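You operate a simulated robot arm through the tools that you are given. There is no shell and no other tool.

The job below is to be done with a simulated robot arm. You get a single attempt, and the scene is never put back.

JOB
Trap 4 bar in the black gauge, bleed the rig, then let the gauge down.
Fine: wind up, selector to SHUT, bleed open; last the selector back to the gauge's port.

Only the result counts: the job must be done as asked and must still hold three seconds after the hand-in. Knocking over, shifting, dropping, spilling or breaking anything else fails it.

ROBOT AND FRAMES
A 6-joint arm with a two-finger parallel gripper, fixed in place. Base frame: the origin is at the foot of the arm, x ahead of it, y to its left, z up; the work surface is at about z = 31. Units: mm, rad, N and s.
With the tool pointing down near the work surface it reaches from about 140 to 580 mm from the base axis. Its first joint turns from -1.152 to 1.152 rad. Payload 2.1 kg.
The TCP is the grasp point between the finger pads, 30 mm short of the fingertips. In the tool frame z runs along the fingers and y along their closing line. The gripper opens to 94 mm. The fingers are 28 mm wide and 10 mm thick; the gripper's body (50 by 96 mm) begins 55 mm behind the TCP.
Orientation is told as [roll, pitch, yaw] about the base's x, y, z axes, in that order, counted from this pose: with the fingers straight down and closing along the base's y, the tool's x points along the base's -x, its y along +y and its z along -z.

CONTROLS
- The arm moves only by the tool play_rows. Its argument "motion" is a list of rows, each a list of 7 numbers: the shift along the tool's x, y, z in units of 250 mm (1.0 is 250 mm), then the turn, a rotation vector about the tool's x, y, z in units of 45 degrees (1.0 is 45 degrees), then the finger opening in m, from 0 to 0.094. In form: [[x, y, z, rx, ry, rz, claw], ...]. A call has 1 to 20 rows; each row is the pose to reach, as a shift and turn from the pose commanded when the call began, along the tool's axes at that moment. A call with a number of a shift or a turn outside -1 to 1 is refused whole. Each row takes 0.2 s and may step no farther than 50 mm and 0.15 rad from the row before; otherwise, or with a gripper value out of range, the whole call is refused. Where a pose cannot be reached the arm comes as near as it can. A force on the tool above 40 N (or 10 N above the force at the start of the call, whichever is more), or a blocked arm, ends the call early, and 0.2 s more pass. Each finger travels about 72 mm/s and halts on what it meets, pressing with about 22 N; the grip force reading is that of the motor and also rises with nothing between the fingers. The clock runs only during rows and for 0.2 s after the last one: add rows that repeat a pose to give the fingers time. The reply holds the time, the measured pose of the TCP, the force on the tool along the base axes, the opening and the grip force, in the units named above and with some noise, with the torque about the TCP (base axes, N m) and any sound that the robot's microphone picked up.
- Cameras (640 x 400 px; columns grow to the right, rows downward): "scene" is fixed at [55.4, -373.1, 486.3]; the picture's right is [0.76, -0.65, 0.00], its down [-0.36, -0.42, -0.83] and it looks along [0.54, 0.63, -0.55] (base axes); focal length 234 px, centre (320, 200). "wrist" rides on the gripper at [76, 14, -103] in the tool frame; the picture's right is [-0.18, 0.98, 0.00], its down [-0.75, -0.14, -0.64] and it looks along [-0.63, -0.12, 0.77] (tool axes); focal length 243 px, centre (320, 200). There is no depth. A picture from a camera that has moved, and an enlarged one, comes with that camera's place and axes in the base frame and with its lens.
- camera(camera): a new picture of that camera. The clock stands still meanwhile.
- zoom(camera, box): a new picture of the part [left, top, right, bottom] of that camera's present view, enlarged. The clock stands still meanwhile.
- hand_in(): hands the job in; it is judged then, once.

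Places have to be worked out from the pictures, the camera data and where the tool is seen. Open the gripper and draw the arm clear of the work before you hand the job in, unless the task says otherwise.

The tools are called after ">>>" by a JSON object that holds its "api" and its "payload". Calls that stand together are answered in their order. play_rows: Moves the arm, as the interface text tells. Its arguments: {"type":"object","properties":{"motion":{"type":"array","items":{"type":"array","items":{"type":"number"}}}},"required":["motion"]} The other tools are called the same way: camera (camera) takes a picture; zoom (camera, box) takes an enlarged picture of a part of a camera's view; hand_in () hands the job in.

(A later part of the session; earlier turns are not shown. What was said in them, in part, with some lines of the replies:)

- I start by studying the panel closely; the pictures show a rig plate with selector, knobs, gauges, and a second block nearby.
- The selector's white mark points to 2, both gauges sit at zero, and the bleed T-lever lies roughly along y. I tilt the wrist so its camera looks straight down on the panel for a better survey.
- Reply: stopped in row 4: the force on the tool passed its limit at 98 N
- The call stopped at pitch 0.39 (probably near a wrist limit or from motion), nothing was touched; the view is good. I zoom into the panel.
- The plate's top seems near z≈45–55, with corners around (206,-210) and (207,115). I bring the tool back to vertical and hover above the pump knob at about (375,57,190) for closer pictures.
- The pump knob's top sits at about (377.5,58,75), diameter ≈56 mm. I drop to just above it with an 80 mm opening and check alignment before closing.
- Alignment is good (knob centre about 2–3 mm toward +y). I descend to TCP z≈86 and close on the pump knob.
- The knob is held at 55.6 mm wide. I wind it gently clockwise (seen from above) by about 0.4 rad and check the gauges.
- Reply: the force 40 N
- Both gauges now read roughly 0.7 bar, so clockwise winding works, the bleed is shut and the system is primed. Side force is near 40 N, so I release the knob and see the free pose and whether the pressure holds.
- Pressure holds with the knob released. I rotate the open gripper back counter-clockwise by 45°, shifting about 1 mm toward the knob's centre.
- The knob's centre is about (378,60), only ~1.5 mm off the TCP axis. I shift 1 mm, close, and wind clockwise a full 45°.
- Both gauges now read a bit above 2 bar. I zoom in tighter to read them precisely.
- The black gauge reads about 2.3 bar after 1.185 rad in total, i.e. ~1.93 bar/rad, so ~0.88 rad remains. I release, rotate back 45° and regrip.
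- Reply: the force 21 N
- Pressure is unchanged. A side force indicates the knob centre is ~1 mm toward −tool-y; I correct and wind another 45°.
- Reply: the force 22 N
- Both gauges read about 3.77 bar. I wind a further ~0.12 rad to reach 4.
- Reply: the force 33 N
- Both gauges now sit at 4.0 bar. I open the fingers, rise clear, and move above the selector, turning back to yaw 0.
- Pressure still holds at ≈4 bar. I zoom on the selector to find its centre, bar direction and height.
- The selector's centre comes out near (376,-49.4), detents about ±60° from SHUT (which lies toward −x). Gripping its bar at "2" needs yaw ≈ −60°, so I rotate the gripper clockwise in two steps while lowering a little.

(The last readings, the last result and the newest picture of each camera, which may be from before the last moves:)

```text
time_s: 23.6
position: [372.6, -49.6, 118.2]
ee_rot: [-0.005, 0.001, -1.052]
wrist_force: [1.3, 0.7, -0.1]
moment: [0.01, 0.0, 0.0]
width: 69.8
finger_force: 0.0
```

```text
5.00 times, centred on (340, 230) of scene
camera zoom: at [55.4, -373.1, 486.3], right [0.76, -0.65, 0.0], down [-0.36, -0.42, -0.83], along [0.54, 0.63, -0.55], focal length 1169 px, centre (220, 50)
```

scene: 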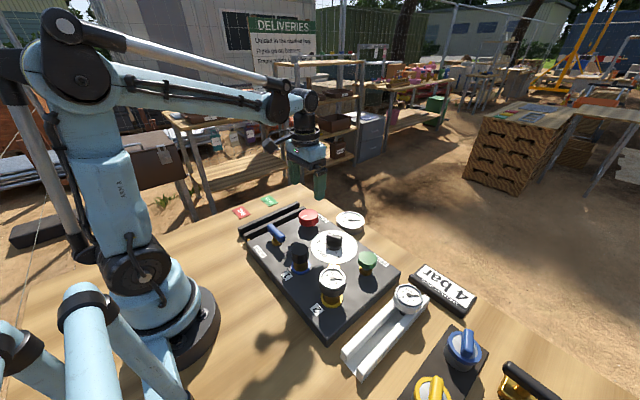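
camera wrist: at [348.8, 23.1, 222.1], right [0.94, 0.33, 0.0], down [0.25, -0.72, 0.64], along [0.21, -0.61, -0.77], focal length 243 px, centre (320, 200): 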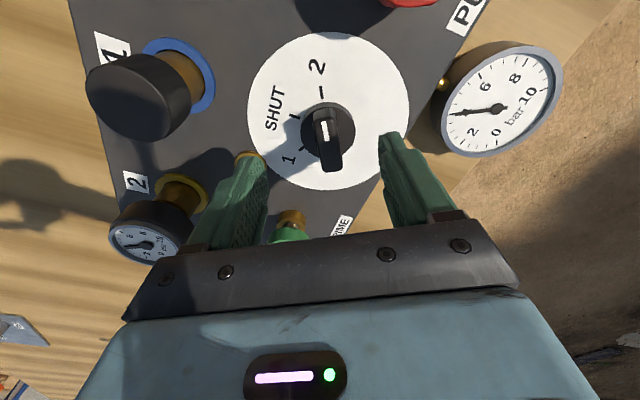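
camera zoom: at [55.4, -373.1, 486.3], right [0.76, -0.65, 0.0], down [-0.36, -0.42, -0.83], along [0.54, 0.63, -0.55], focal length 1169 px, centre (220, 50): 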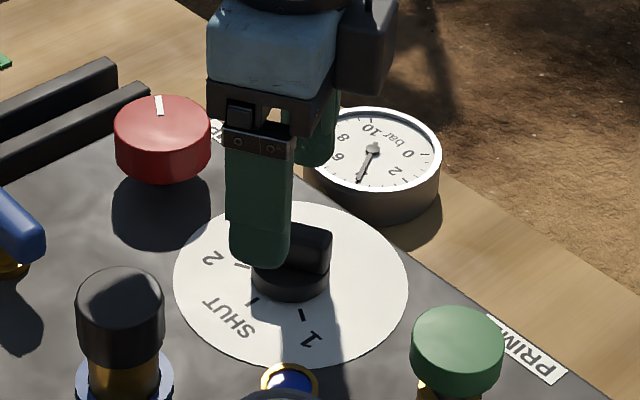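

I zoom on the bar between the fingers to fine-tune centring.

>>> {"api": "zoom", "payload": {"camera": "wrist", "box": [230, 30, 430, 190]}}

```text
2.50 times, centred on (330, 110) of wrist
camera zoom: at [348.8, 23.1, 222.1], right [0.94, 0.33, 0.0], down [0.25, -0.72, 0.64], along [0.21, -0.61, -0.77], focal length 606 px, centre (295, 425)
```

zoom: 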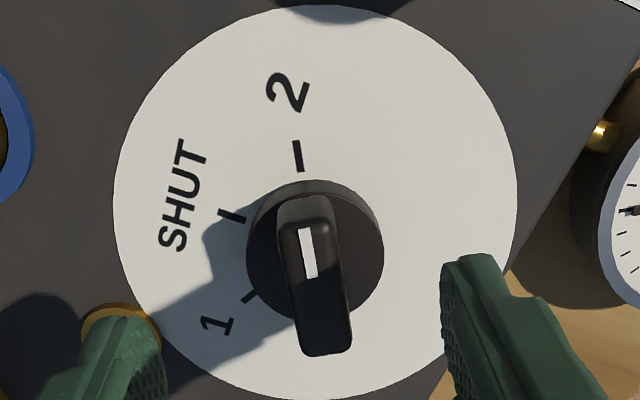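

The bar is ~6 mm toward +tool-y from the TCP, so the selector centre is about (378,-47). I shift and descend to TCP z≈90, with fingers still open, and look again.

>>> {"api": "play_rows", "payload": {"motion": [[0, 0.012, 0.0, 0, 0, 0, 0.07], [0, 0.024, 0.03, 0, 0, 0, 0.07], [0, 0.024, 0.07, 0, 0, 0, 0.07], [0, 0.024, 0.112, 0, 0, 0, 0.07], [0, 0.024, 0.112, 0, 0, 0, 0.07]]}}

>>> {"api": "zoom", "payload": {"camera": "wrist", "box": [220, 60, 420, 220]}}

>>> {"api": "zoom", "payload": {"camera": "scene", "box": [300, 200, 370, 265]}}

```text
time_s: 24.8
position: [379.0, -45.4, 90.7]
ee_rot: [-0.003, -0.001, -1.049]
wrist_force: [0.2, -0.6, 0.4]
moment: [0.01, -0.01, -0.03]
width: 69.8
finger_force: 0.0
```

```text
2.50 times, centred on (320, 140) of wrist
camera zoom: at [353.9, 26.9, 194.9], right [0.94, 0.33, 0.0], down [0.25, -0.72, 0.64], along [0.21, -0.61, -0.77], focal length 606 px, centre (320, 350)
```

zoom: 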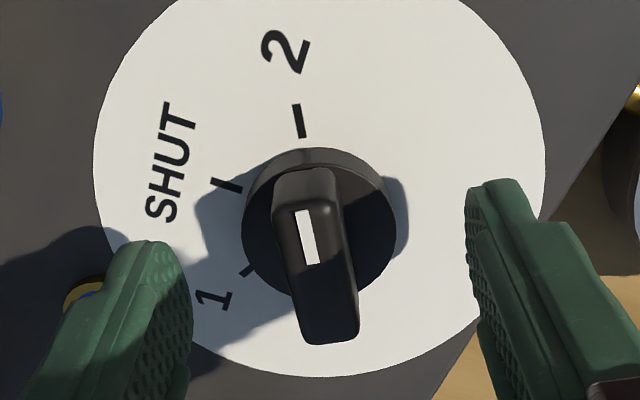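

```text
6.15 times, centred on (335, 232) of scene
camera zoom: at [55.4, -373.1, 486.3], right [0.76, -0.65, 0.0], down [-0.36, -0.42, -0.83], along [0.54, 0.63, -0.55], focal length 1439 px, centre (228, 0)
```

zoom: 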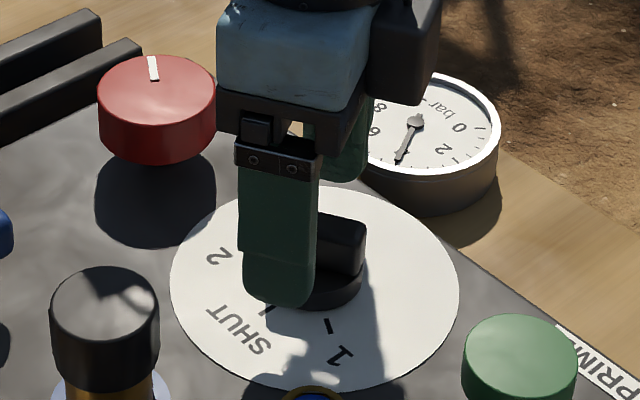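

Bar is well centred between the fingers and the plate is near z≈40, so the bar spans roughly z 52–70. I go down 5 mm more and close on the bar.

>>> {"api": "play_rows", "payload": {"motion": [[0, 0, 0.022, 0, 0, 0, 0.07], [0, 0, 0.022, 0, 0, 0, 0.05], [0, 0, 0.022, 0, 0, 0, 0.03], [0, 0, 0.022, 0, 0, 0, 0.01], [0, 0, 0.022, 0, 0, 0, 0.008], [0, 0, 0.022, 0, 0, 0, 0.008]]}}

>>> {"api": "zoom", "payload": {"camera": "wrist", "box": [220, 60, 420, 220]}}

>>> {"api": "zoom", "payload": {"camera": "scene", "box": [300, 200, 370, 265]}}

```text
time_s: 26.2
position: [377.9, -46.5, 85.1]
ee_rot: [-0.005, 0.001, -1.051]
wrist_force: [-15.4, -7.2, -1.1]
moment: [-0.02, -0.01, 0.07]
width: 15.6
finger_force: 45.3
```

```text
2.50 times, centred on (320, 140) of wrist
camera zoom: at [353.4, 26.5, 188.8], right [0.94, 0.33, -0.01], down [0.26, -0.72, 0.64], along [0.21, -0.61, -0.77], focal length 606 px, centre (320, 350)
```

zoom: 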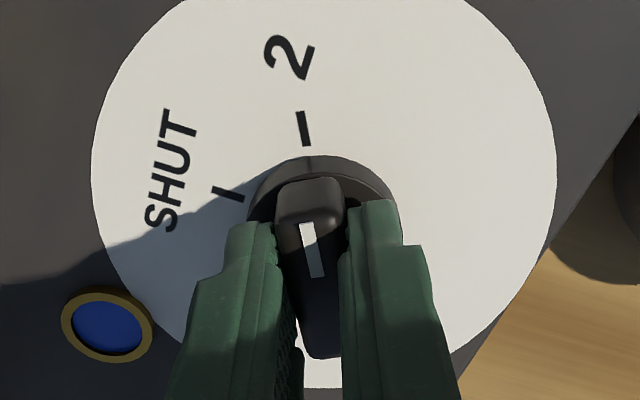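

```text
6.15 times, centred on (335, 232) of scene
camera zoom: at [55.4, -373.1, 486.3], right [0.76, -0.65, 0.0], down [-0.36, -0.42, -0.83], along [0.54, 0.63, -0.55], focal length 1439 px, centre (228, 0)
```

zoom: 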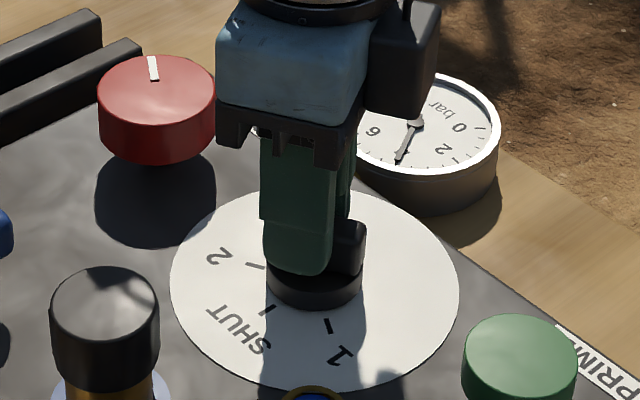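

The bar is held (15.6 mm). I turn the selector counter-clockwise toward SHUT, first ~32°, with a small sideways correction.

>>> {"api": "play_rows", "payload": {"motion": [[0, -0.003, 0, 0, 0, 0, 0.008], [0, -0.003, 0, 0, 0, -0.1, 0.008], [0, -0.003, 0, 0, 0, -0.2, 0.008], [0, -0.003, 0, 0, 0, -0.3, 0.008], [0, -0.003, 0, 0, 0, -0.4, 0.008], [0, -0.003, 0, 0, 0, -0.5, 0.008], [0, -0.003, 0, 0, 0, -0.6, 0.008], [0, -0.003, 0, 0, 0, -0.7, 0.008], [0, -0.003, 0, 0, 0, -0.7, 0.008]]}}

>>> {"api": "zoom", "payload": {"camera": "wrist", "box": [220, 60, 420, 220]}}

>>> {"api": "zoom", "payload": {"camera": "scene", "box": [300, 200, 370, 265]}}

```text
time_s: 27.8
position: [376.5, -47.8, 85.1]
ee_rot: [-0.008, 0.006, -0.612]
wrist_force: [-2.1, -0.2, -2.3]
moment: [0.32, -0.32, -0.07]
width: 16.1
finger_force: 44.5
stopped in row 7: the force on the tool passed its limit at 40 N (the readings are from after the stop); the commanded pose is now the measured one
```

```text
2.50 times, centred on (320, 140) of wrist
camera zoom: at [324.0, 7.3, 189.4], right [0.71, 0.7, -0.01], down [0.54, -0.55, 0.64], along [0.44, -0.46, -0.77], focal length 606 px, centre (320, 350)
```

zoom: 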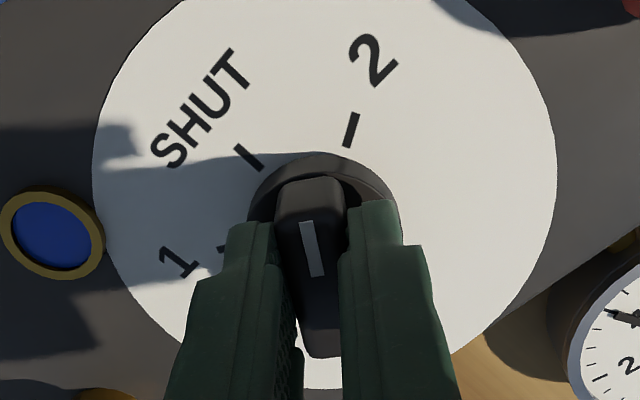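

```text
6.15 times, centred on (335, 232) of scene
camera zoom: at [55.5, -373.1, 486.3], right [0.76, -0.65, 0.0], down [-0.36, -0.42, -0.83], along [0.54, 0.63, -0.55], focal length 1439 px, centre (228, 0)
```

zoom: 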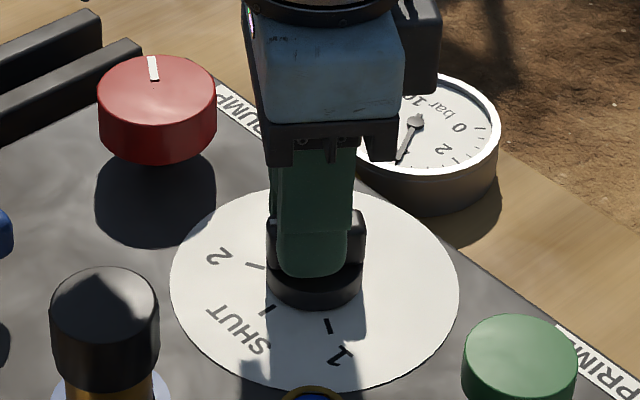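

The selector follows; the call stopped at 40 N side force with pose now relaxed at yaw −0.612. I continue toward SHUT in small steps.

>>> {"api": "play_rows", "payload": {"motion": [[0, 0, 0, 0, 0, -0.08, 0.008], [0, 0, 0, 0, 0, -0.16, 0.008], [0, 0, 0, 0, 0, -0.24, 0.008], [0, 0, 0, 0, 0, -0.32, 0.008], [0, 0, 0, 0, 0, -0.4, 0.008], [0, 0, 0, 0, 0, -0.48, 0.008], [0, 0, 0, 0, 0, -0.56, 0.008], [0, 0, 0, 0, 0, -0.64, 0.008], [0, 0, 0, 0, 0, -0.72, 0.008], [0, 0, 0, 0, 0, -0.779, 0.008], [0, 0, 0, 0, 0, -0.779, 0.008]]}}

>>> {"api": "zoom", "payload": {"camera": "wrist", "box": [220, 60, 420, 220]}}

>>> {"api": "zoom", "payload": {"camera": "scene", "box": [300, 200, 370, 265]}}

```text
time_s: 29.6
position: [377.0, -50.4, 86.4]
ee_rot: [-0.009, 0.012, -0.122]
wrist_force: [0.4, -2.5, -5.3]
moment: [0.49, 0.12, 0.03]
width: 16.0
finger_force: 45.8
stopped in row 9: the force on the tool passed its limit at 41 N (the readings are from after the stop); the commanded pose is now the measured one
```

```text
2.50 times, centred on (320, 140) of wrist
camera zoom: at [304.0, -25.9, 190.0], right [0.3, 0.95, -0.01], down [0.74, -0.23, 0.63], along [0.6, -0.2, -0.77], focal length 606 px, centre (320, 350)
```

zoom: 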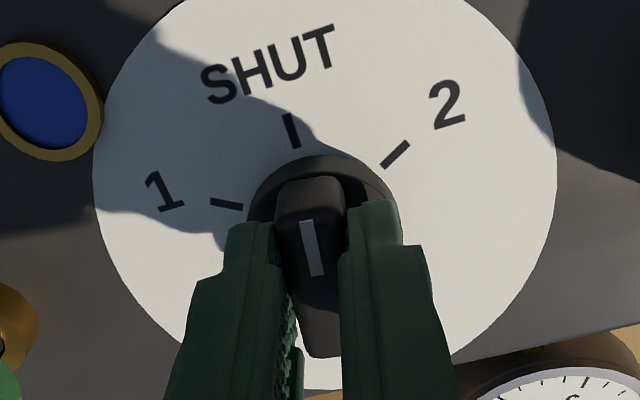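

```text
6.15 times, centred on (335, 232) of scene
camera zoom: at [55.5, -373.1, 486.3], right [0.76, -0.65, 0.0], down [-0.36, -0.42, -0.83], along [0.54, 0.63, -0.55], focal length 1439 px, centre (228, 0)
```

zoom: 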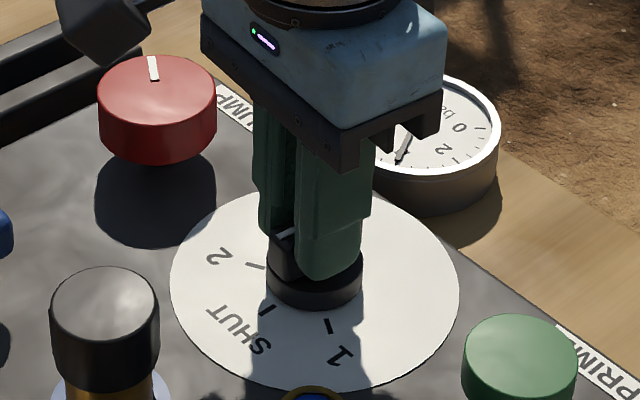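

Yaw is −0.12 and SHUT is about 7° further. I turn the remaining bit.

>>> {"api": "play_rows", "payload": {"motion": [[0, 0, 0, 0, 0, -0.05, 0.008], [0, 0, 0, 0, 0, -0.1, 0.008], [0, 0, 0, 0, 0, -0.155, 0.008], [0, 0, 0, 0, 0, -0.155, 0.008]]}}

>>> {"api": "zoom", "payload": {"camera": "wrist", "box": [220, 60, 420, 220]}}

>>> {"api": "zoom", "payload": {"camera": "scene", "box": [316, 264, 350, 292]}}

```text
time_s: 30.6
position: [376.4, -49.6, 84.9]
ee_rot: [-0.009, 0.016, 0.001]
wrist_force: [-5.1, -5.5, -0.2]
moment: [0.43, 0.13, 0.01]
width: 15.7
finger_force: 44.8
```

```text
2.50 times, centred on (320, 140) of wrist
camera zoom: at [301.8, -35.5, 190.1], right [0.18, 0.98, -0.01], down [0.76, -0.13, 0.63], along [0.62, -0.12, -0.77], focal length 606 px, centre (320, 350)
```

zoom: 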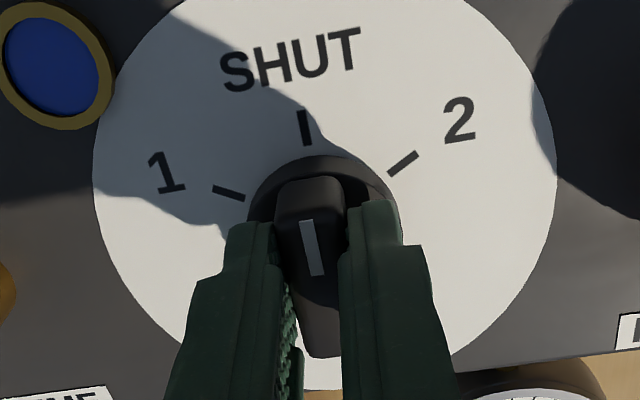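

```text
14.29 times, centred on (333, 278) of scene
camera zoom: at [55.4, -373.1, 486.3], right [0.76, -0.65, 0.0], down [-0.36, -0.42, -0.83], along [0.54, 0.63, -0.55], focal length 3340 px, centre (134, -914)
```

zoom: 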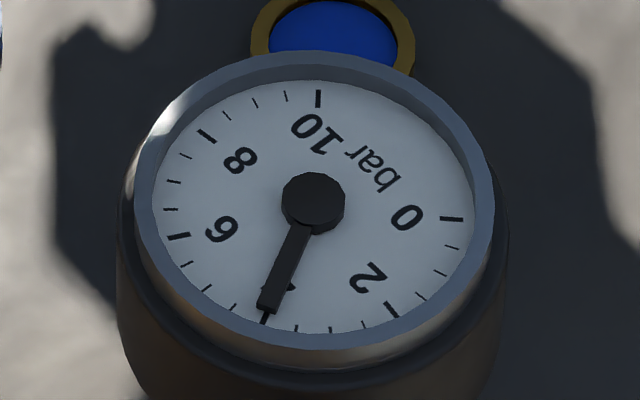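

Selector now lines up with the SHUT tick and the black gauge still holds 4 bar. I release, lift straight up and move over toward the bleed lever.

>>> {"api": "play_rows", "payload": {"motion": [[0, 0, 0, 0, 0, 0, 0.025], [0, 0, 0, 0, 0, 0, 0.045], [0, 0, 0, 0, 0, 0, 0.045], [0, 0, -0.1, 0, 0, 0, 0.045], [0, 0, -0.22, 0, 0, 0, 0.045], [0, 0, -0.34, -0.011, -0.02, 0, 0.045], [0.091, 0.11, -0.34, -0.011, -0.02, 0, 0.045], [0.182, 0.22, -0.34, -0.011, -0.02, 0, 0.045], [0.273, 0.33, -0.34, -0.011, -0.02, 0, 0.06], [0.364, 0.44, -0.34, -0.011, -0.02, 0, 0.06], [0.364, 0.44, -0.34, -0.011, -0.02, 0, 0.06]]}}

>>> {"api": "camera", "payload": {"camera": "wrist"}}

>>> {"api": "camera", "payload": {"camera": "scene"}}

>>> {"api": "zoom", "payload": {"camera": "scene", "box": [300, 200, 370, 265]}}

```text
time_s: 33.0
position: [287.1, 60.6, 169.8]
ee_rot: [-0.001, -0.002, 0.0]
wrist_force: [0.2, 1.0, 0.3]
moment: [0.03, -0.02, 0.0]
width: 60.0
finger_force: 0.0
```

```text
taken
camera wrist: at [210.5, 74.3, 274.2], right [0.18, 0.98, 0.0], down [0.75, -0.14, 0.64], along [0.63, -0.12, -0.76], focal length 243 px, centre (320, 200)
```

wrist: 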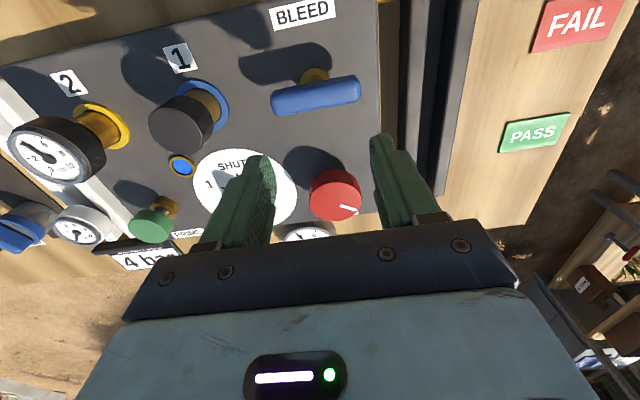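

```text
taken
```

scene: 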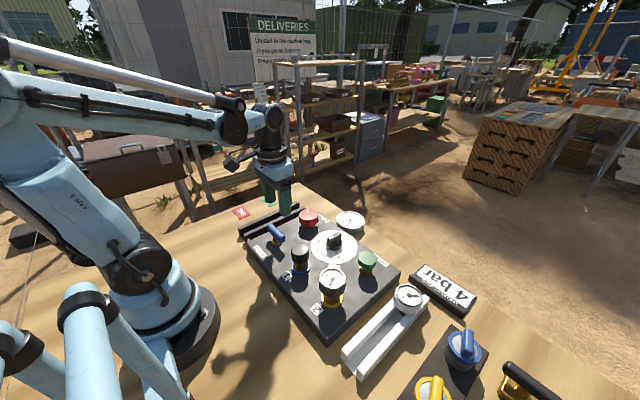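

```text
6.15 times, centred on (335, 232) of scene
camera zoom: at [55.4, -373.1, 486.3], right [0.76, -0.65, 0.0], down [-0.36, -0.42, -0.83], along [0.54, 0.63, -0.55], focal length 1439 px, centre (228, 0)
```

zoom: 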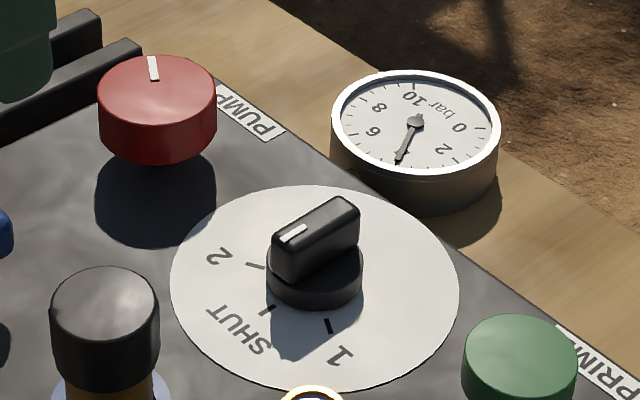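

The selector pointer is on SHUT and both gauges still show 4. Now I zoom on the bleed lever to locate it.

>>> {"api": "zoom", "payload": {"camera": "wrist", "box": [230, 0, 430, 160]}}

>>> {"api": "zoom", "payload": {"camera": "scene", "box": [236, 185, 316, 255]}}

```text
2.50 times, centred on (330, 80) of wrist
camera zoom: at [210.5, 74.3, 274.2], right [0.18, 0.98, 0.0], down [0.75, -0.14, 0.64], along [0.63, -0.12, -0.76], focal length 606 px, centre (295, 500)
```

zoom: 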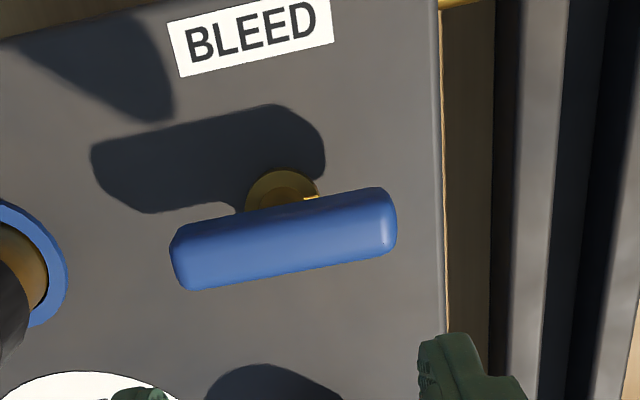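

```text
5.71 times, centred on (276, 220) of scene
camera zoom: at [55.4, -373.1, 486.3], right [0.76, -0.65, 0.0], down [-0.36, -0.42, -0.83], along [0.54, 0.63, -0.55], focal length 1336 px, centre (571, 86)
```

zoom: 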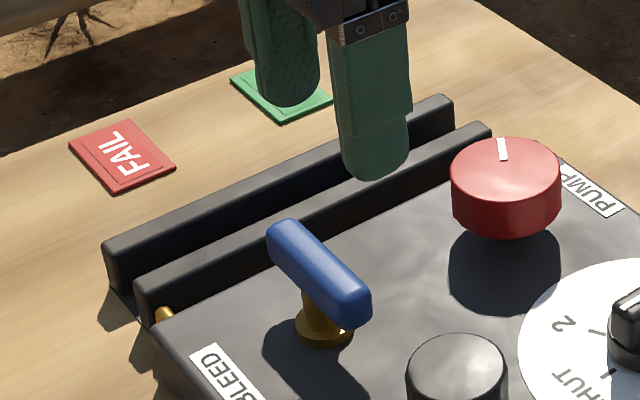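

The bleed stem is near (266,60), with the lever along y, top about z≈87. I turn the gripper to yaw −90° above it so the fingers can straddle the lever.

>>> {"api": "play_rows", "payload": {"motion": [[0.014, 0, 0, 0, 0, 0.167, 0.06], [0.028, 0, 0, 0, 0, 0.334, 0.06], [0.042, 0, 0, 0, 0, 0.5, 0.06], [0.056, 0, 0, 0, 0, 0.667, 0.06], [0.07, 0, 0, 0, 0, 0.834, 0.06], [0.084, 0, 0, 0, 0, 1.0, 0.06], [0.084, 0, 0, 0, 0, 1.0, 0.06]]}}

>>> {"api": "play_rows", "payload": {"motion": [[0, 0, 0, 0, 0, 0.167, 0.06], [0, 0, 0, 0, 0, 0.334, 0.06], [0, 0, 0, 0, 0, 0.5, 0.06], [0, 0, 0, 0, 0, 0.667, 0.06], [0, 0, 0, 0, 0, 0.834, 0.06], [0, 0, 0, 0, 0, 1.0, 0.06], [0, 0, 0, 0, 0, 1.0, 0.06]]}}

>>> {"api": "camera", "payload": {"camera": "wrist"}}

>>> {"api": "zoom", "payload": {"camera": "scene", "box": [226, 145, 346, 255]}}

```text
time_s: 34.6
position: [266.1, 61.6, 171.3]
ee_rot: [0.001, -0.001, -0.786]
wrist_force: [0.2, -0.5, -0.1]
moment: [-0.01, -0.01, -0.03]
width: 59.9
finger_force: 0.2
```

```text
time_s: 36.2
position: [265.7, 62.3, 170.7]
ee_rot: [0.004, 0.001, -1.573]
wrist_force: [0.9, 0.7, -0.8]
moment: [0.02, 0.02, 0.0]
width: 60.0
finger_force: 0.0
```

```text
taken
camera wrist: at [279.6, 136.8, 274.8], right [0.98, -0.19, 0.0], down [-0.14, -0.75, 0.64], along [-0.12, -0.63, -0.77], focal length 243 px, centre (320, 200)
```

wrist: 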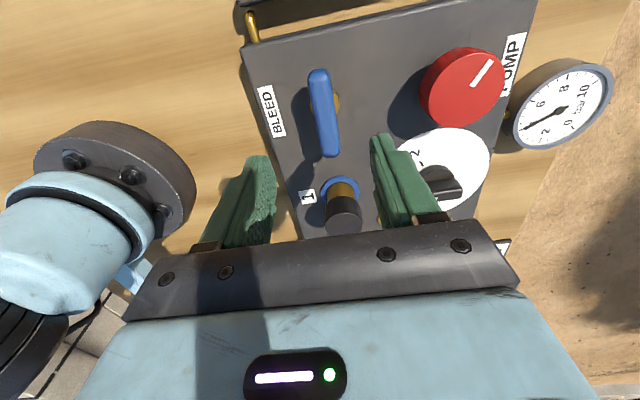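

```text
3.64 times, centred on (286, 200) of scene
camera zoom: at [55.4, -373.1, 486.3], right [0.76, -0.65, 0.0], down [-0.36, -0.42, -0.83], along [0.54, 0.63, -0.55], focal length 850 px, centre (444, 200)
```

zoom: 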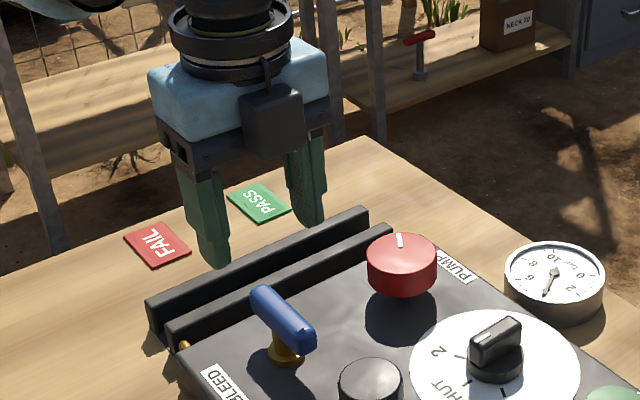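

Yaw −90° was reached without trouble. I zoom on the lever to measure its offset.

>>> {"api": "zoom", "payload": {"camera": "wrist", "box": [230, 40, 430, 200]}}

```text
2.50 times, centred on (330, 120) of wrist
camera zoom: at [279.6, 136.8, 274.8], right [0.98, -0.19, 0.0], down [-0.14, -0.75, 0.64], along [-0.12, -0.63, -0.77], focal length 606 px, centre (295, 400)
```

zoom: 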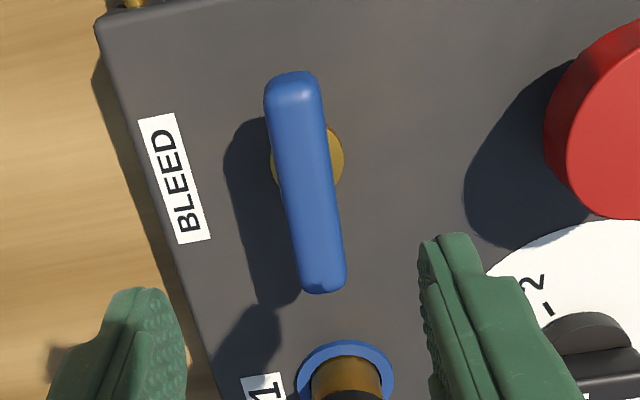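

The lever's stem computes to about (270,61). I shift there and lower to just above the lever for a check.

>>> {"api": "play_rows", "payload": {"motion": [[-0.0064, 0.017, 0.05, 0, 0, 0, 0.06], [-0.0064, 0.017, 0.12, 0, 0, 0, 0.06], [-0.0064, 0.017, 0.18, 0, 0, 0, 0.06], [-0.0064, 0.017, 0.18, 0, 0, 0, 0.06]]}}

>>> {"api": "zoom", "payload": {"camera": "wrist", "box": [220, 40, 420, 200]}}

>>> {"api": "zoom", "payload": {"camera": "scene", "box": [236, 165, 326, 255]}}

```text
time_s: 37.2
position: [271.1, 60.9, 125.2]
ee_rot: [0.003, -0.001, -1.57]
wrist_force: [-0.7, 0.1, -0.8]
moment: [0.02, -0.04, 0.05]
width: 60.0
finger_force: 0.0
```

```text
2.50 times, centred on (320, 120) of wrist
camera zoom: at [284.8, 135.9, 229.7], right [0.98, -0.18, 0.0], down [-0.14, -0.75, 0.64], along [-0.12, -0.63, -0.77], focal length 606 px, centre (320, 400)
```

zoom: 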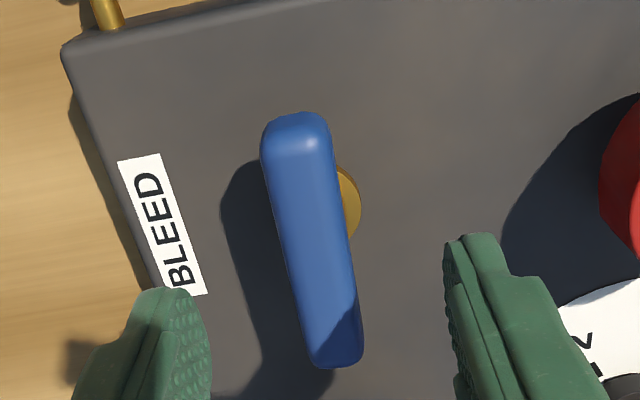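

```text
4.44 times, centred on (281, 210) of scene
camera zoom: at [55.4, -373.1, 486.3], right [0.76, -0.65, 0.0], down [-0.36, -0.42, -0.83], along [0.54, 0.63, -0.55], focal length 1039 px, centre (493, 156)
```

zoom: 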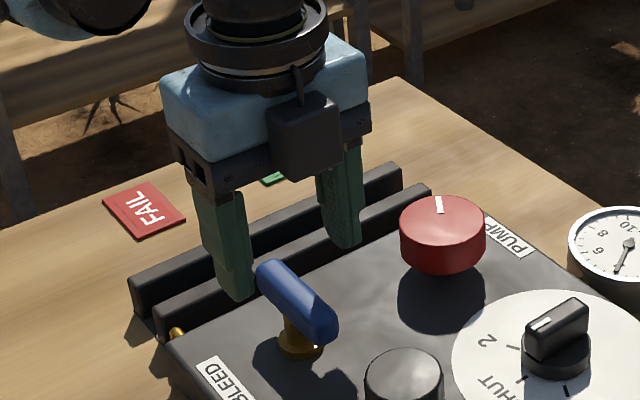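

The lever sits between the fingers, ~1 mm off. I descend to TCP z≈96 and close on it.

>>> {"api": "play_rows", "payload": {"motion": [[0, -0.004, 0.06, 0, 0, 0, 0.06], [0, -0.004, 0.116, 0, 0, 0, 0.06], [0, -0.004, 0.116, 0, 0, 0, 0.04], [0, -0.004, 0.116, 0, 0, 0, 0.025], [0, -0.004, 0.116, 0, 0, 0, 0.01], [0, -0.004, 0.116, 0, 0, 0, 0.008], [0, -0.004, 0.116, 0, 0, 0, 0.008]]}}

>>> {"api": "zoom", "payload": {"camera": "wrist", "box": [220, 60, 420, 220]}}

>>> {"api": "zoom", "payload": {"camera": "scene", "box": [236, 165, 326, 255]}}

```text
time_s: 38.8
position: [269.5, 60.8, 97.4]
ee_rot: [0.004, 0.001, -1.571]
wrist_force: [16.3, 3.0, -16.5]
moment: [-0.36, -0.07, -0.01]
width: 18.0
finger_force: 44.7
```

```text
2.50 times, centred on (320, 140) of wrist
camera zoom: at [283.8, 136.6, 200.9], right [0.98, -0.18, 0.01], down [-0.14, -0.75, 0.64], along [-0.11, -0.63, -0.77], focal length 606 px, centre (320, 350)
```

zoom: 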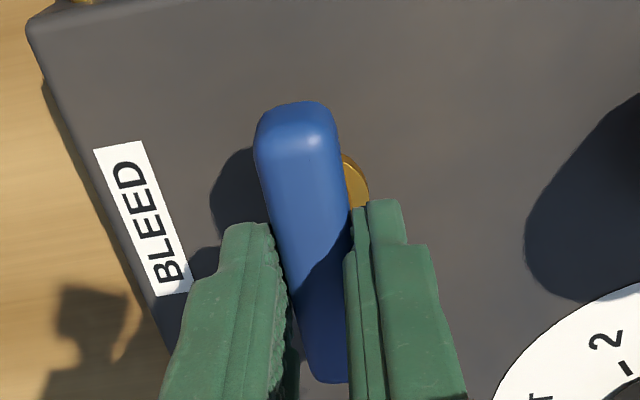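

```text
4.44 times, centred on (281, 210) of scene
camera zoom: at [55.5, -373.1, 486.3], right [0.76, -0.65, 0.0], down [-0.36, -0.42, -0.83], along [0.54, 0.63, -0.55], focal length 1039 px, centre (493, 156)
```

zoom: 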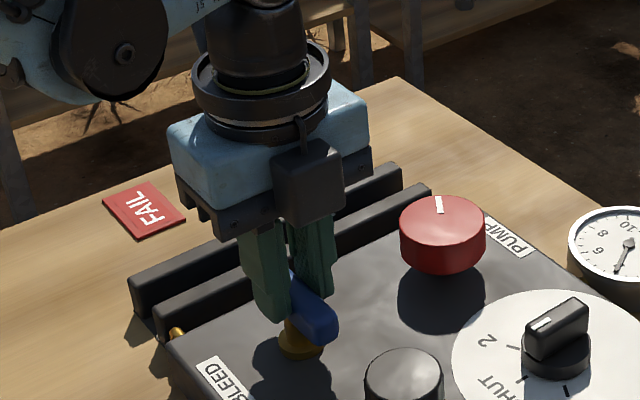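

The lever is held (18 mm). I try turning it counter-clockwise first, a small 15° step, and watch the rig gauge.

>>> {"api": "play_rows", "payload": {"motion": [[0, 0.003, 0, 0, 0, -0.05, 0.008], [0, 0.003, 0, 0, 0, -0.12, 0.008], [0, 0.003, 0, 0, 0, -0.2, 0.008], [0, 0.003, 0, 0, 0, -0.28, 0.008], [0, 0.003, 0, 0, 0, -0.35, 0.008], [0, 0.003, 0, 0, 0, -0.35, 0.008]]}}

>>> {"api": "zoom", "payload": {"camera": "wrist", "box": [220, 60, 420, 220]}}

>>> {"api": "zoom", "payload": {"camera": "scene", "box": [236, 185, 386, 295]}}

```text
time_s: 40.2
position: [268.2, 60.7, 97.5]
ee_rot: [0.005, 0.004, -1.293]
wrist_force: [10.1, 28.3, 5.1]
moment: [-0.44, -0.23, 0.08]
width: 17.9
finger_force: 45.1
```

```text
2.50 times, centred on (320, 140) of wrist
camera zoom: at [262.2, 136.9, 201.2], right [1.0, 0.09, 0.01], down [0.07, -0.77, 0.64], along [0.06, -0.64, -0.77], focal length 606 px, centre (320, 350)
```

zoom: 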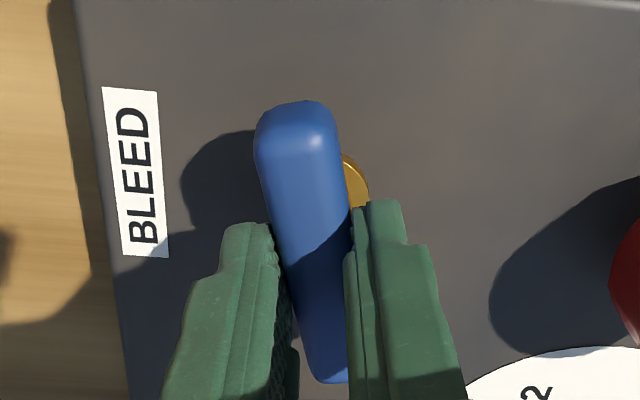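

```text
3.64 times, centred on (311, 240) of scene
camera zoom: at [55.4, -373.1, 486.3], right [0.76, -0.65, 0.0], down [-0.36, -0.42, -0.83], along [0.54, 0.63, -0.55], focal length 850 px, centre (353, 54)
```

zoom: 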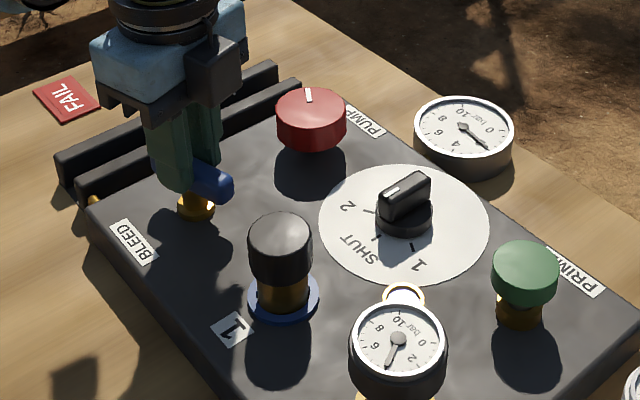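

Counter-clockwise opens it: the rig gauge is falling while the black gauge stays at 4. I continue opening the lever, easing the side force.

>>> {"api": "play_rows", "payload": {"motion": [[0.006, 0, 0, 0, 0, 0, 0.008], [0.006, 0, 0, 0, 0, -0.08, 0.008], [0.006, 0, 0, 0, 0, -0.16, 0.008], [0.006, 0, 0, 0, 0, -0.24, 0.008], [0.006, 0, 0, 0, 0, -0.32, 0.008], [0.006, 0, 0, 0, 0, -0.4, 0.008], [0.006, 0, 0, 0, 0, -0.48, 0.008], [0.006, 0, 0, 0, 0, -0.56, 0.008], [0.006, 0, 0, 0, 0, -0.64, 0.008], [0.006, 0, 0, 0, 0, -0.72, 0.008], [0.006, 0, 0, 0, 0, -0.8, 0.008], [0.006, 0, 0, 0, 0, -0.8, 0.008]]}}

>>> {"api": "zoom", "payload": {"camera": "scene", "box": [236, 185, 386, 295]}}

```text
time_s: 42.8
position: [269.1, 60.0, 95.3]
ee_rot: [0.004, -0.002, -0.666]
wrist_force: [6.7, 8.8, 26.7]
moment: [0.56, 0.38, 0.01]
width: 18.0
finger_force: 45.4
```

```text
3.64 times, centred on (311, 240) of scene
camera zoom: at [55.4, -373.2, 486.3], right [0.76, -0.65, 0.0], down [-0.36, -0.42, -0.83], along [0.54, 0.63, -0.55], focal length 850 px, centre (353, 54)
```

zoom: 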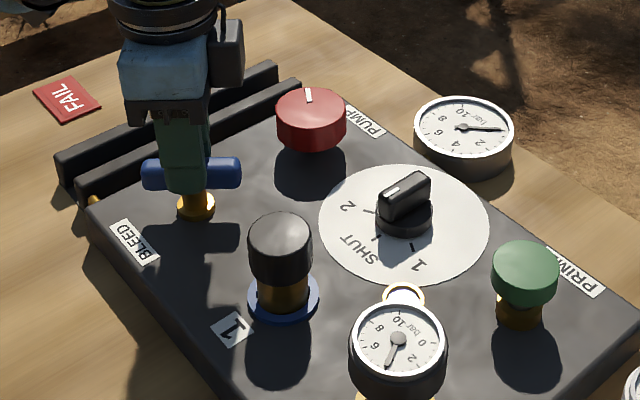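

The rig gauge is down to 0 and the black gauge still holds 4. I turn the lever the remaining ~38° so the bleed is fully open.

>>> {"api": "play_rows", "payload": {"motion": [[0, 0, -0.003, 0, 0, -0.07, 0.008], [0, 0, -0.003, 0, 0, -0.14, 0.008], [0, 0, -0.003, 0, 0, -0.21, 0.008], [0, 0, -0.003, 0, 0, -0.28, 0.008], [0, 0, -0.003, 0, 0, -0.35, 0.008], [0, 0, -0.003, 0, 0, -0.42, 0.008], [0, 0, -0.003, 0, 0, -0.49, 0.008], [0, 0, -0.003, 0, 0, -0.56, 0.008], [0, 0, -0.003, 0, 0, -0.63, 0.008], [0, 0, -0.003, 0, 0, -0.7, 0.008], [0, 0, -0.003, 0, 0, -0.77, 0.008], [0, 0, -0.003, 0, 0, -0.84, 0.008], [0, 0, -0.003, 0, 0, -0.84, 0.008]]}}

>>> {"api": "zoom", "payload": {"camera": "scene", "box": [236, 185, 386, 295]}}

>>> {"api": "camera", "payload": {"camera": "wrist"}}

```text
time_s: 45.5
position: [269.0, 60.3, 98.1]
ee_rot: [-0.003, -0.002, -0.009]
wrist_force: [-2.8, -1.1, 3.1]
moment: [0.11, -0.34, 0.01]
width: 17.9
finger_force: 44.5
stopped in row 13: the force on the tool passed its limit at 41 N (the readings are from after the stop); the commanded pose is now the measured one
```

```text
3.64 times, centred on (311, 240) of scene
camera zoom: at [55.5, -373.1, 486.3], right [0.76, -0.65, 0.0], down [-0.36, -0.42, -0.83], along [0.54, 0.63, -0.55], focal length 850 px, centre (353, 54)
```

zoom: 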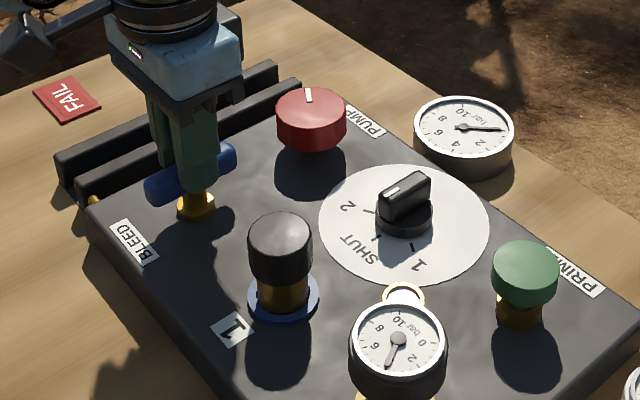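

```text
taken
camera wrist: at [192.9, 74.6, 201.5], right [0.19, 0.98, 0.0], down [0.75, -0.15, 0.64], along [0.63, -0.13, -0.77], focal length 243 px, centre (320, 200)
```

wrist: 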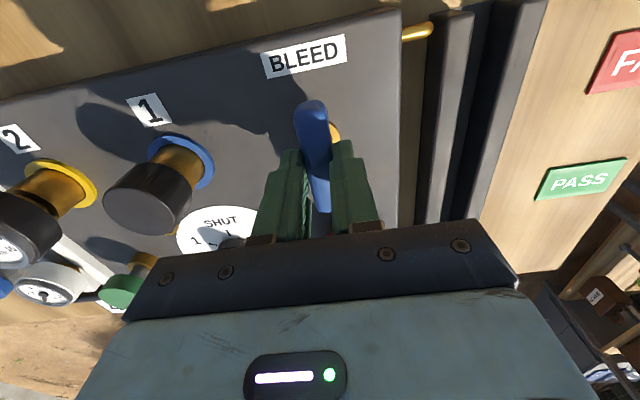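

Bleed lever is a full quarter-turn open, rig gauge at 0, black gauge still 4. I release, lift, and move back above the selector.

>>> {"api": "play_rows", "payload": {"motion": [[0, 0, 0, 0, 0, 0, 0.03], [0, 0, 0, 0, 0, 0, 0.045], [0, 0, 0, 0, 0, 0, 0.045], [0, 0, -0.12, 0, 0, 0, 0.045], [0, 0, -0.24, 0, 0, 0, 0.045], [0, 0, -0.3, 0, 0, 0, 0.045], [-0.109, -0.109, -0.3, 0, 0, 0, 0.06], [-0.218, -0.218, -0.3, 0, 0, 0, 0.06], [-0.327, -0.326, -0.3, 0, 0, 0, 0.06], [-0.436, -0.435, -0.3, 0, 0, 0, 0.06], [-0.436, -0.435, -0.2, 0, 0, 0, 0.06], [-0.436, -0.435, -0.09, 0, 0, 0, 0.06], [-0.436, -0.435, -0.09, 0, 0, 0, 0.06]]}}

>>> {"api": "zoom", "payload": {"camera": "wrist", "box": [220, 40, 420, 200]}}

>>> {"api": "zoom", "payload": {"camera": "scene", "box": [236, 185, 386, 295]}}

>>> {"api": "zoom", "payload": {"camera": "scene", "box": [316, 264, 350, 292]}}

```text
time_s: 48.3
position: [375.8, -49.5, 120.0]
ee_rot: [-0.003, 0.0, -0.01]
wrist_force: [-0.3, 0.1, -0.7]
moment: [-0.03, 0.0, 0.01]
width: 60.3
finger_force: 0.0
```

```text
2.50 times, centred on (320, 120) of wrist
camera zoom: at [300.6, -35.1, 224.9], right [0.19, 0.98, 0.0], down [0.75, -0.15, 0.64], along [0.63, -0.13, -0.77], focal length 606 px, centre (320, 400)
```

zoom: 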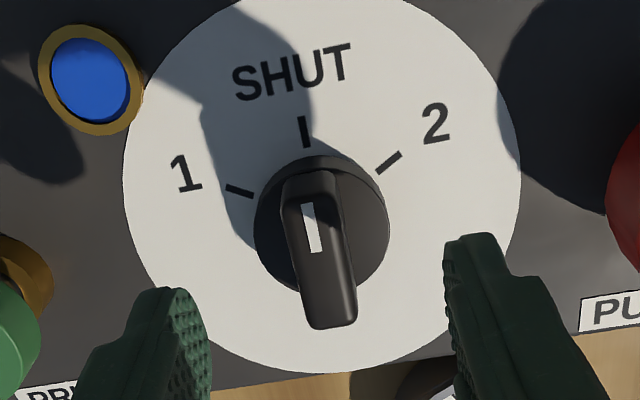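

```text
3.64 times, centred on (311, 240) of scene
camera zoom: at [55.4, -373.1, 486.3], right [0.76, -0.65, 0.0], down [-0.36, -0.42, -0.83], along [0.54, 0.63, -0.55], focal length 850 px, centre (353, 54)
```

zoom: 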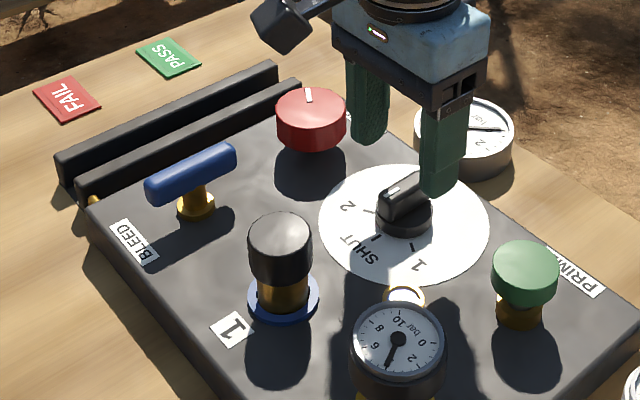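

```text
14.29 times, centred on (333, 278) of scene
camera zoom: at [55.4, -373.1, 486.3], right [0.76, -0.65, 0.0], down [-0.36, -0.42, -0.83], along [0.54, 0.63, -0.55], focal length 3340 px, centre (134, -914)
```

zoom: 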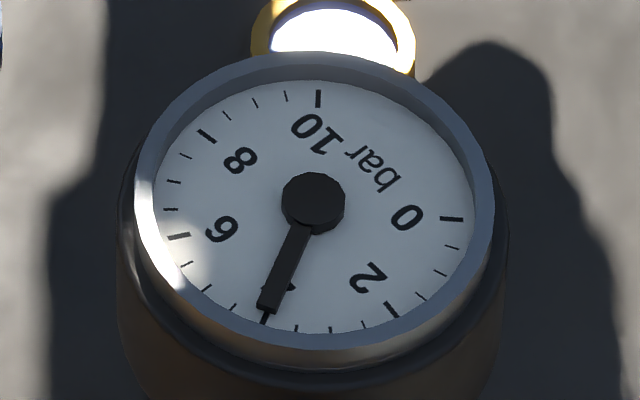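

Rig gauge at 0, black gauge still trapping 4 bar. Now the final step: I shift 3 mm forward to centre on the selector, descend and grip its bar.

>>> {"api": "play_rows", "payload": {"motion": [[-0.012, -0.001, 0.05, 0, 0, 0, 0.06], [-0.012, -0.001, 0.1, 0, 0, 0, 0.06], [-0.012, -0.001, 0.14, 0, 0, 0, 0.06], [-0.012, -0.001, 0.14, 0, 0, 0, 0.04], [-0.012, -0.001, 0.14, 0, 0, 0, 0.02], [-0.012, -0.001, 0.14, 0, 0, 0, 0.008], [-0.012, -0.001, 0.14, 0, 0, 0, 0.008], [-0.012, -0.001, 0.14, 0, 0, 0, 0.008]]}}

>>> {"api": "zoom", "payload": {"camera": "wrist", "box": [220, 60, 420, 220]}}

```text
time_s: 50.1
position: [380.0, -50.2, 84.9]
ee_rot: [-0.004, -0.002, -0.009]
wrist_force: [1.9, -1.1, -9.0]
moment: [0.16, 0.3, -0.03]
width: 15.9
finger_force: 45.3
```

```text
2.50 times, centred on (320, 140) of wrist
camera zoom: at [304.1, -35.5, 189.0], right [0.19, 0.98, 0.0], down [0.75, -0.15, 0.64], along [0.63, -0.13, -0.77], focal length 606 px, centre (320, 350)
```

zoom: 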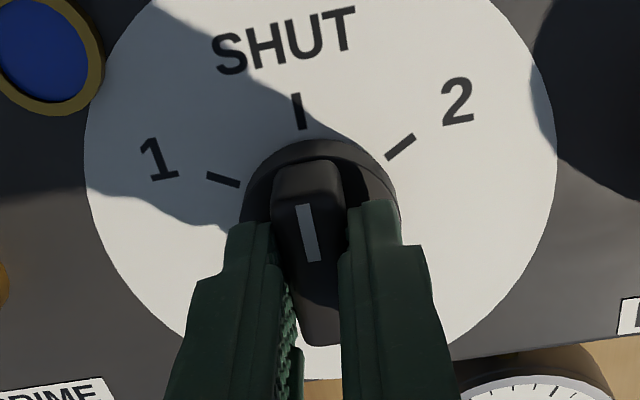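

The bar is held with little side load. I turn the selector clockwise back toward 2, first ~34°.

>>> {"api": "play_rows", "payload": {"motion": [[0, 0, 0, 0, 0, 0.08, 0.008], [0, 0, 0, 0, 0, 0.16, 0.008], [0, 0, 0, 0, 0, 0.24, 0.008], [0, 0, 0, 0, 0, 0.32, 0.008], [0, 0, 0, 0, 0, 0.4, 0.008], [0, 0, 0, 0, 0, 0.48, 0.008], [0, 0, 0, 0, 0, 0.56, 0.008], [0, 0, 0, 0, 0, 0.64, 0.008], [0, 0, 0, 0, 0, 0.72, 0.008], [0, 0, 0, 0, 0, 0.76, 0.008], [0, 0, 0, 0, 0, 0.76, 0.008]]}}

>>> {"api": "zoom", "payload": {"camera": "wrist", "box": [220, 60, 420, 220]}}

>>> {"api": "zoom", "payload": {"camera": "scene", "box": [316, 264, 350, 292]}}

```text
time_s: 52.5
position: [379.5, -51.4, 85.6]
ee_rot: [-0.002, -0.001, -0.607]
wrist_force: [6.5, 2.3, -33.1]
moment: [-0.3, -0.83, 0.02]
width: 15.8
finger_force: 44.9
```

```text
2.50 times, centred on (320, 140) of wrist
camera zoom: at [325.6, 4.7, 189.0], right [0.71, 0.7, 0.0], down [0.54, -0.54, 0.64], along [0.45, -0.46, -0.77], focal length 606 px, centre (320, 350)
```

zoom: 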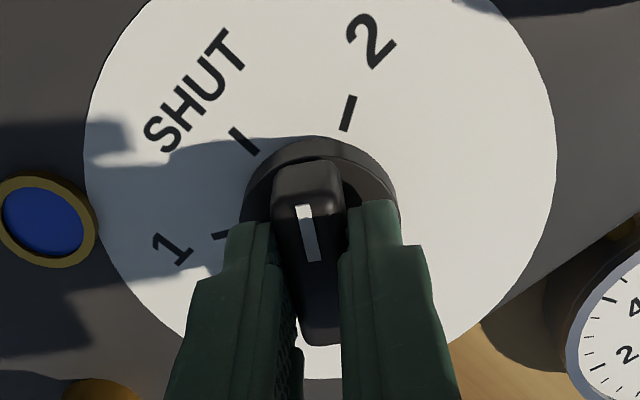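

```text
14.29 times, centred on (333, 278) of scene
camera zoom: at [55.6, -373.1, 486.2], right [0.76, -0.65, 0.0], down [-0.36, -0.42, -0.83], along [0.54, 0.63, -0.55], focal length 3340 px, centre (134, -914)
```

zoom: 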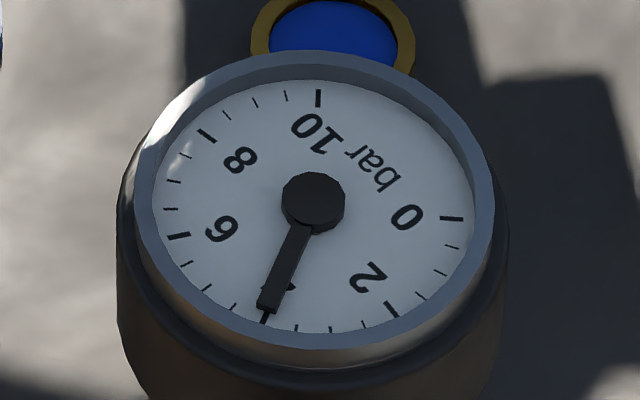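

The pointer is about 25° short of 2. I keep turning clockwise to the 2 tick.

>>> {"api": "play_rows", "payload": {"motion": [[0, 0, 0.001, 0, 0, 0.08, 0.008], [0, 0, 0.002, 0, 0, 0.16, 0.008], [0, 0, 0.002, 0, 0, 0.24, 0.008], [0, 0, 0.002, 0, 0, 0.32, 0.008], [0, 0, 0.002, 0, 0, 0.4, 0.008], [0, 0, 0.002, 0, 0, 0.48, 0.008], [0, 0, 0.002, 0, 0, 0.56, 0.008], [0, 0, 0.002, 0, 0, 0.565, 0.008]]}}

>>> {"api": "zoom", "payload": {"camera": "wrist", "box": [220, 60, 420, 220]}}

>>> {"api": "zoom", "payload": {"camera": "scene", "box": [316, 264, 350, 292]}}

```text
time_s: 54.3
position: [380.3, -49.8, 85.2]
ee_rot: [-0.001, -0.002, -1.05]
wrist_force: [10.5, 0.1, -37.0]
moment: [-0.46, -0.54, 0.09]
width: 15.8
finger_force: 45.5
```

```text
2.50 times, centred on (320, 140) of wrist
camera zoom: at [354.5, 22.9, 189.0], right [0.94, 0.33, 0.0], down [0.25, -0.72, 0.65], along [0.21, -0.61, -0.76], focal length 606 px, centre (320, 350)
```

zoom: 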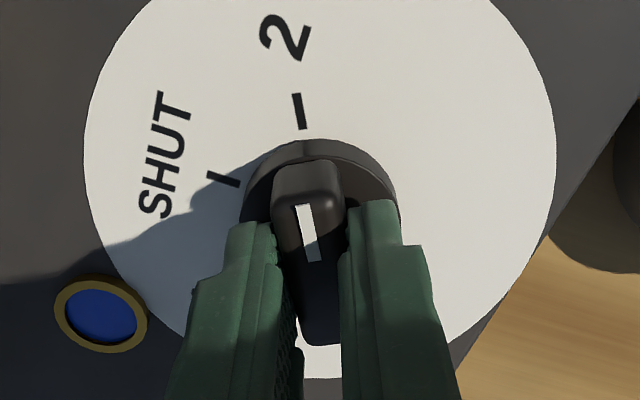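

```text
14.29 times, centred on (333, 278) of scene
camera zoom: at [55.6, -373.1, 486.2], right [0.76, -0.65, 0.0], down [-0.36, -0.42, -0.83], along [0.54, 0.63, -0.55], focal length 3340 px, centre (134, -914)
```

zoom: 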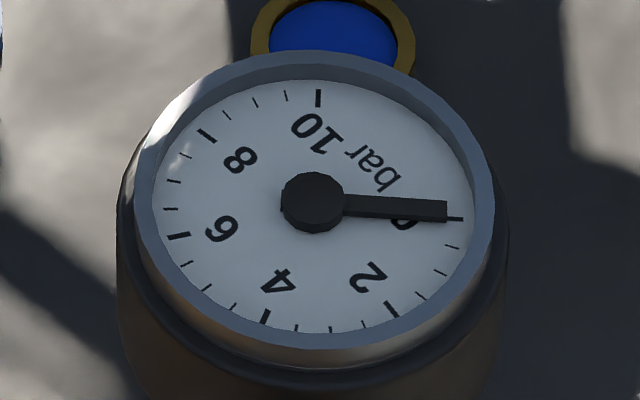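

The black gauge has dropped to 0 with the selector on 2. I open the fingers and lift the arm well clear.

>>> {"api": "play_rows", "payload": {"motion": [[0, 0, 0, 0, 0, 0, 0.02], [0, 0, 0, 0, 0, 0, 0.035], [0, 0, 0, 0, 0, 0, 0.045], [0, 0, 0, 0, 0, 0, 0.045], [0, 0, -0.08, 0, 0, 0, 0.045], [0, 0, -0.2, 0, 0, 0, 0.045], [0, 0, -0.36, 0, 0, 0, 0.06], [0, 0, -0.52, 0, 0, 0, 0.08], [0, 0, -0.68, 0, 0, 0, 0.09], [0, 0, -0.84, 0, 0, 0, 0.09], [0, 0, -0.84, 0, 0, 0, 0.09]]}}

>>> {"api": "camera", "payload": {"camera": "scene"}}

>>> {"api": "zoom", "payload": {"camera": "scene", "box": [236, 185, 386, 295]}}

>>> {"api": "zoom", "payload": {"camera": "scene", "box": [316, 264, 350, 292]}}

>>> {"api": "zoom", "payload": {"camera": "scene", "box": [300, 200, 370, 265]}}

```text
time_s: 56.7
position: [379.2, -50.4, 295.5]
ee_rot: [-0.003, -0.004, -1.049]
wrist_force: [-0.1, -0.8, 0.1]
moment: [0.03, 0.01, -0.01]
width: 89.7
finger_force: 0.1
```

```text
taken
```

scene: 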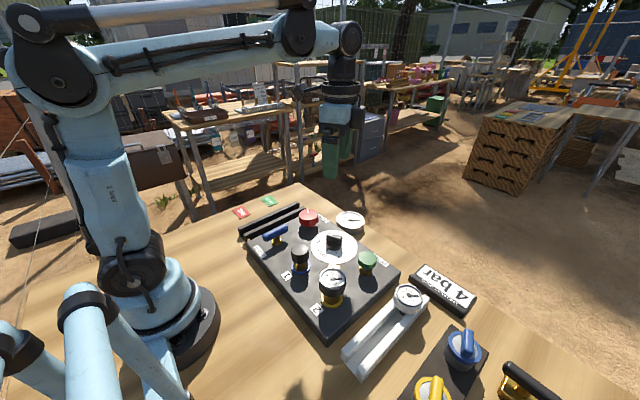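

```text
3.64 times, centred on (311, 240) of scene
camera zoom: at [55.4, -373.1, 486.3], right [0.76, -0.65, 0.0], down [-0.36, -0.42, -0.83], along [0.54, 0.63, -0.55], focal length 850 px, centre (353, 54)
```

zoom: 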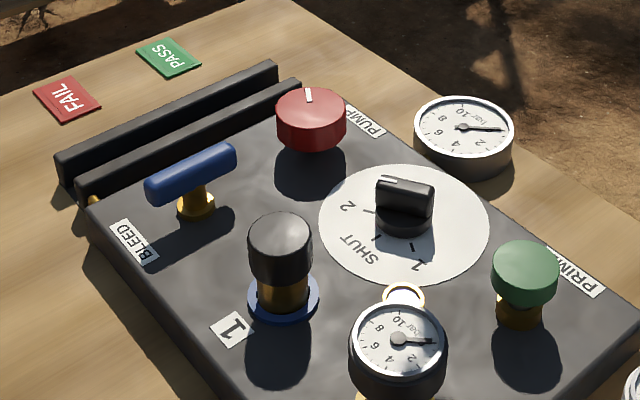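

```text
14.29 times, centred on (333, 278) of scene
camera zoom: at [55.4, -373.1, 486.3], right [0.76, -0.65, 0.0], down [-0.36, -0.42, -0.83], along [0.54, 0.63, -0.55], focal length 3340 px, centre (134, -914)
```

zoom: 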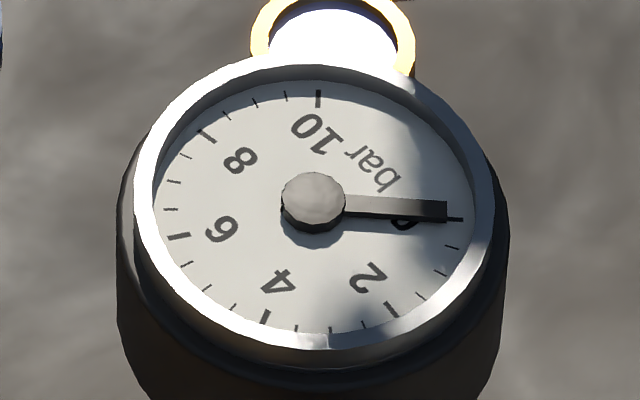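

```text
6.15 times, centred on (335, 232) of scene
camera zoom: at [55.4, -373.1, 486.3], right [0.76, -0.65, 0.0], down [-0.36, -0.42, -0.83], along [0.54, 0.63, -0.55], focal length 1439 px, centre (228, 0)
```

zoom: 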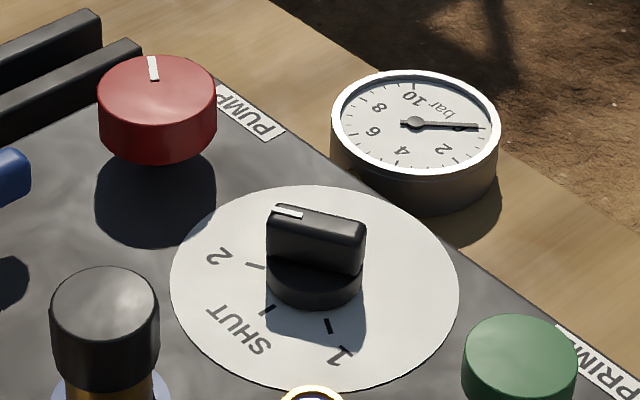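

Both gauges now read 0, the bleed lever is open, the selector is back on 2 (the black gauge's port), nothing else has moved, and the arm is clear with the gripper open. I hand the job in.

>>> {"api": "hand_in", "payload": {}}

```text
The job is handed in.
```

The job is done as asked and handed in; the hand-in reply gave no verdict. These are the readings at each step:

1. **Wind up:** I turned the pump until the black gauge on port 2 read about 4 bar.
2. **Trap:** With the selector at SHUT, the black gauge held about 4 bar.
3. **Bleed:** I opened the bleed a full quarter-turn. The rig gauge fell to 0 while the black gauge stayed at about 4 bar.
4. **Let down:** With the selector back on 2, the black gauge dropped to 0.

At hand-in both gauges read 0, the bleed was open and the selector was on 2. The gripper was open and the arm was clear of the work. Nothing else looked moved in the last pictures.

The arm stopped itself on its force limit four times. One was before it touched anything, two were while turning the selector to SHUT, and one was at the end of opening the bleed. I saw no damage from any of these.
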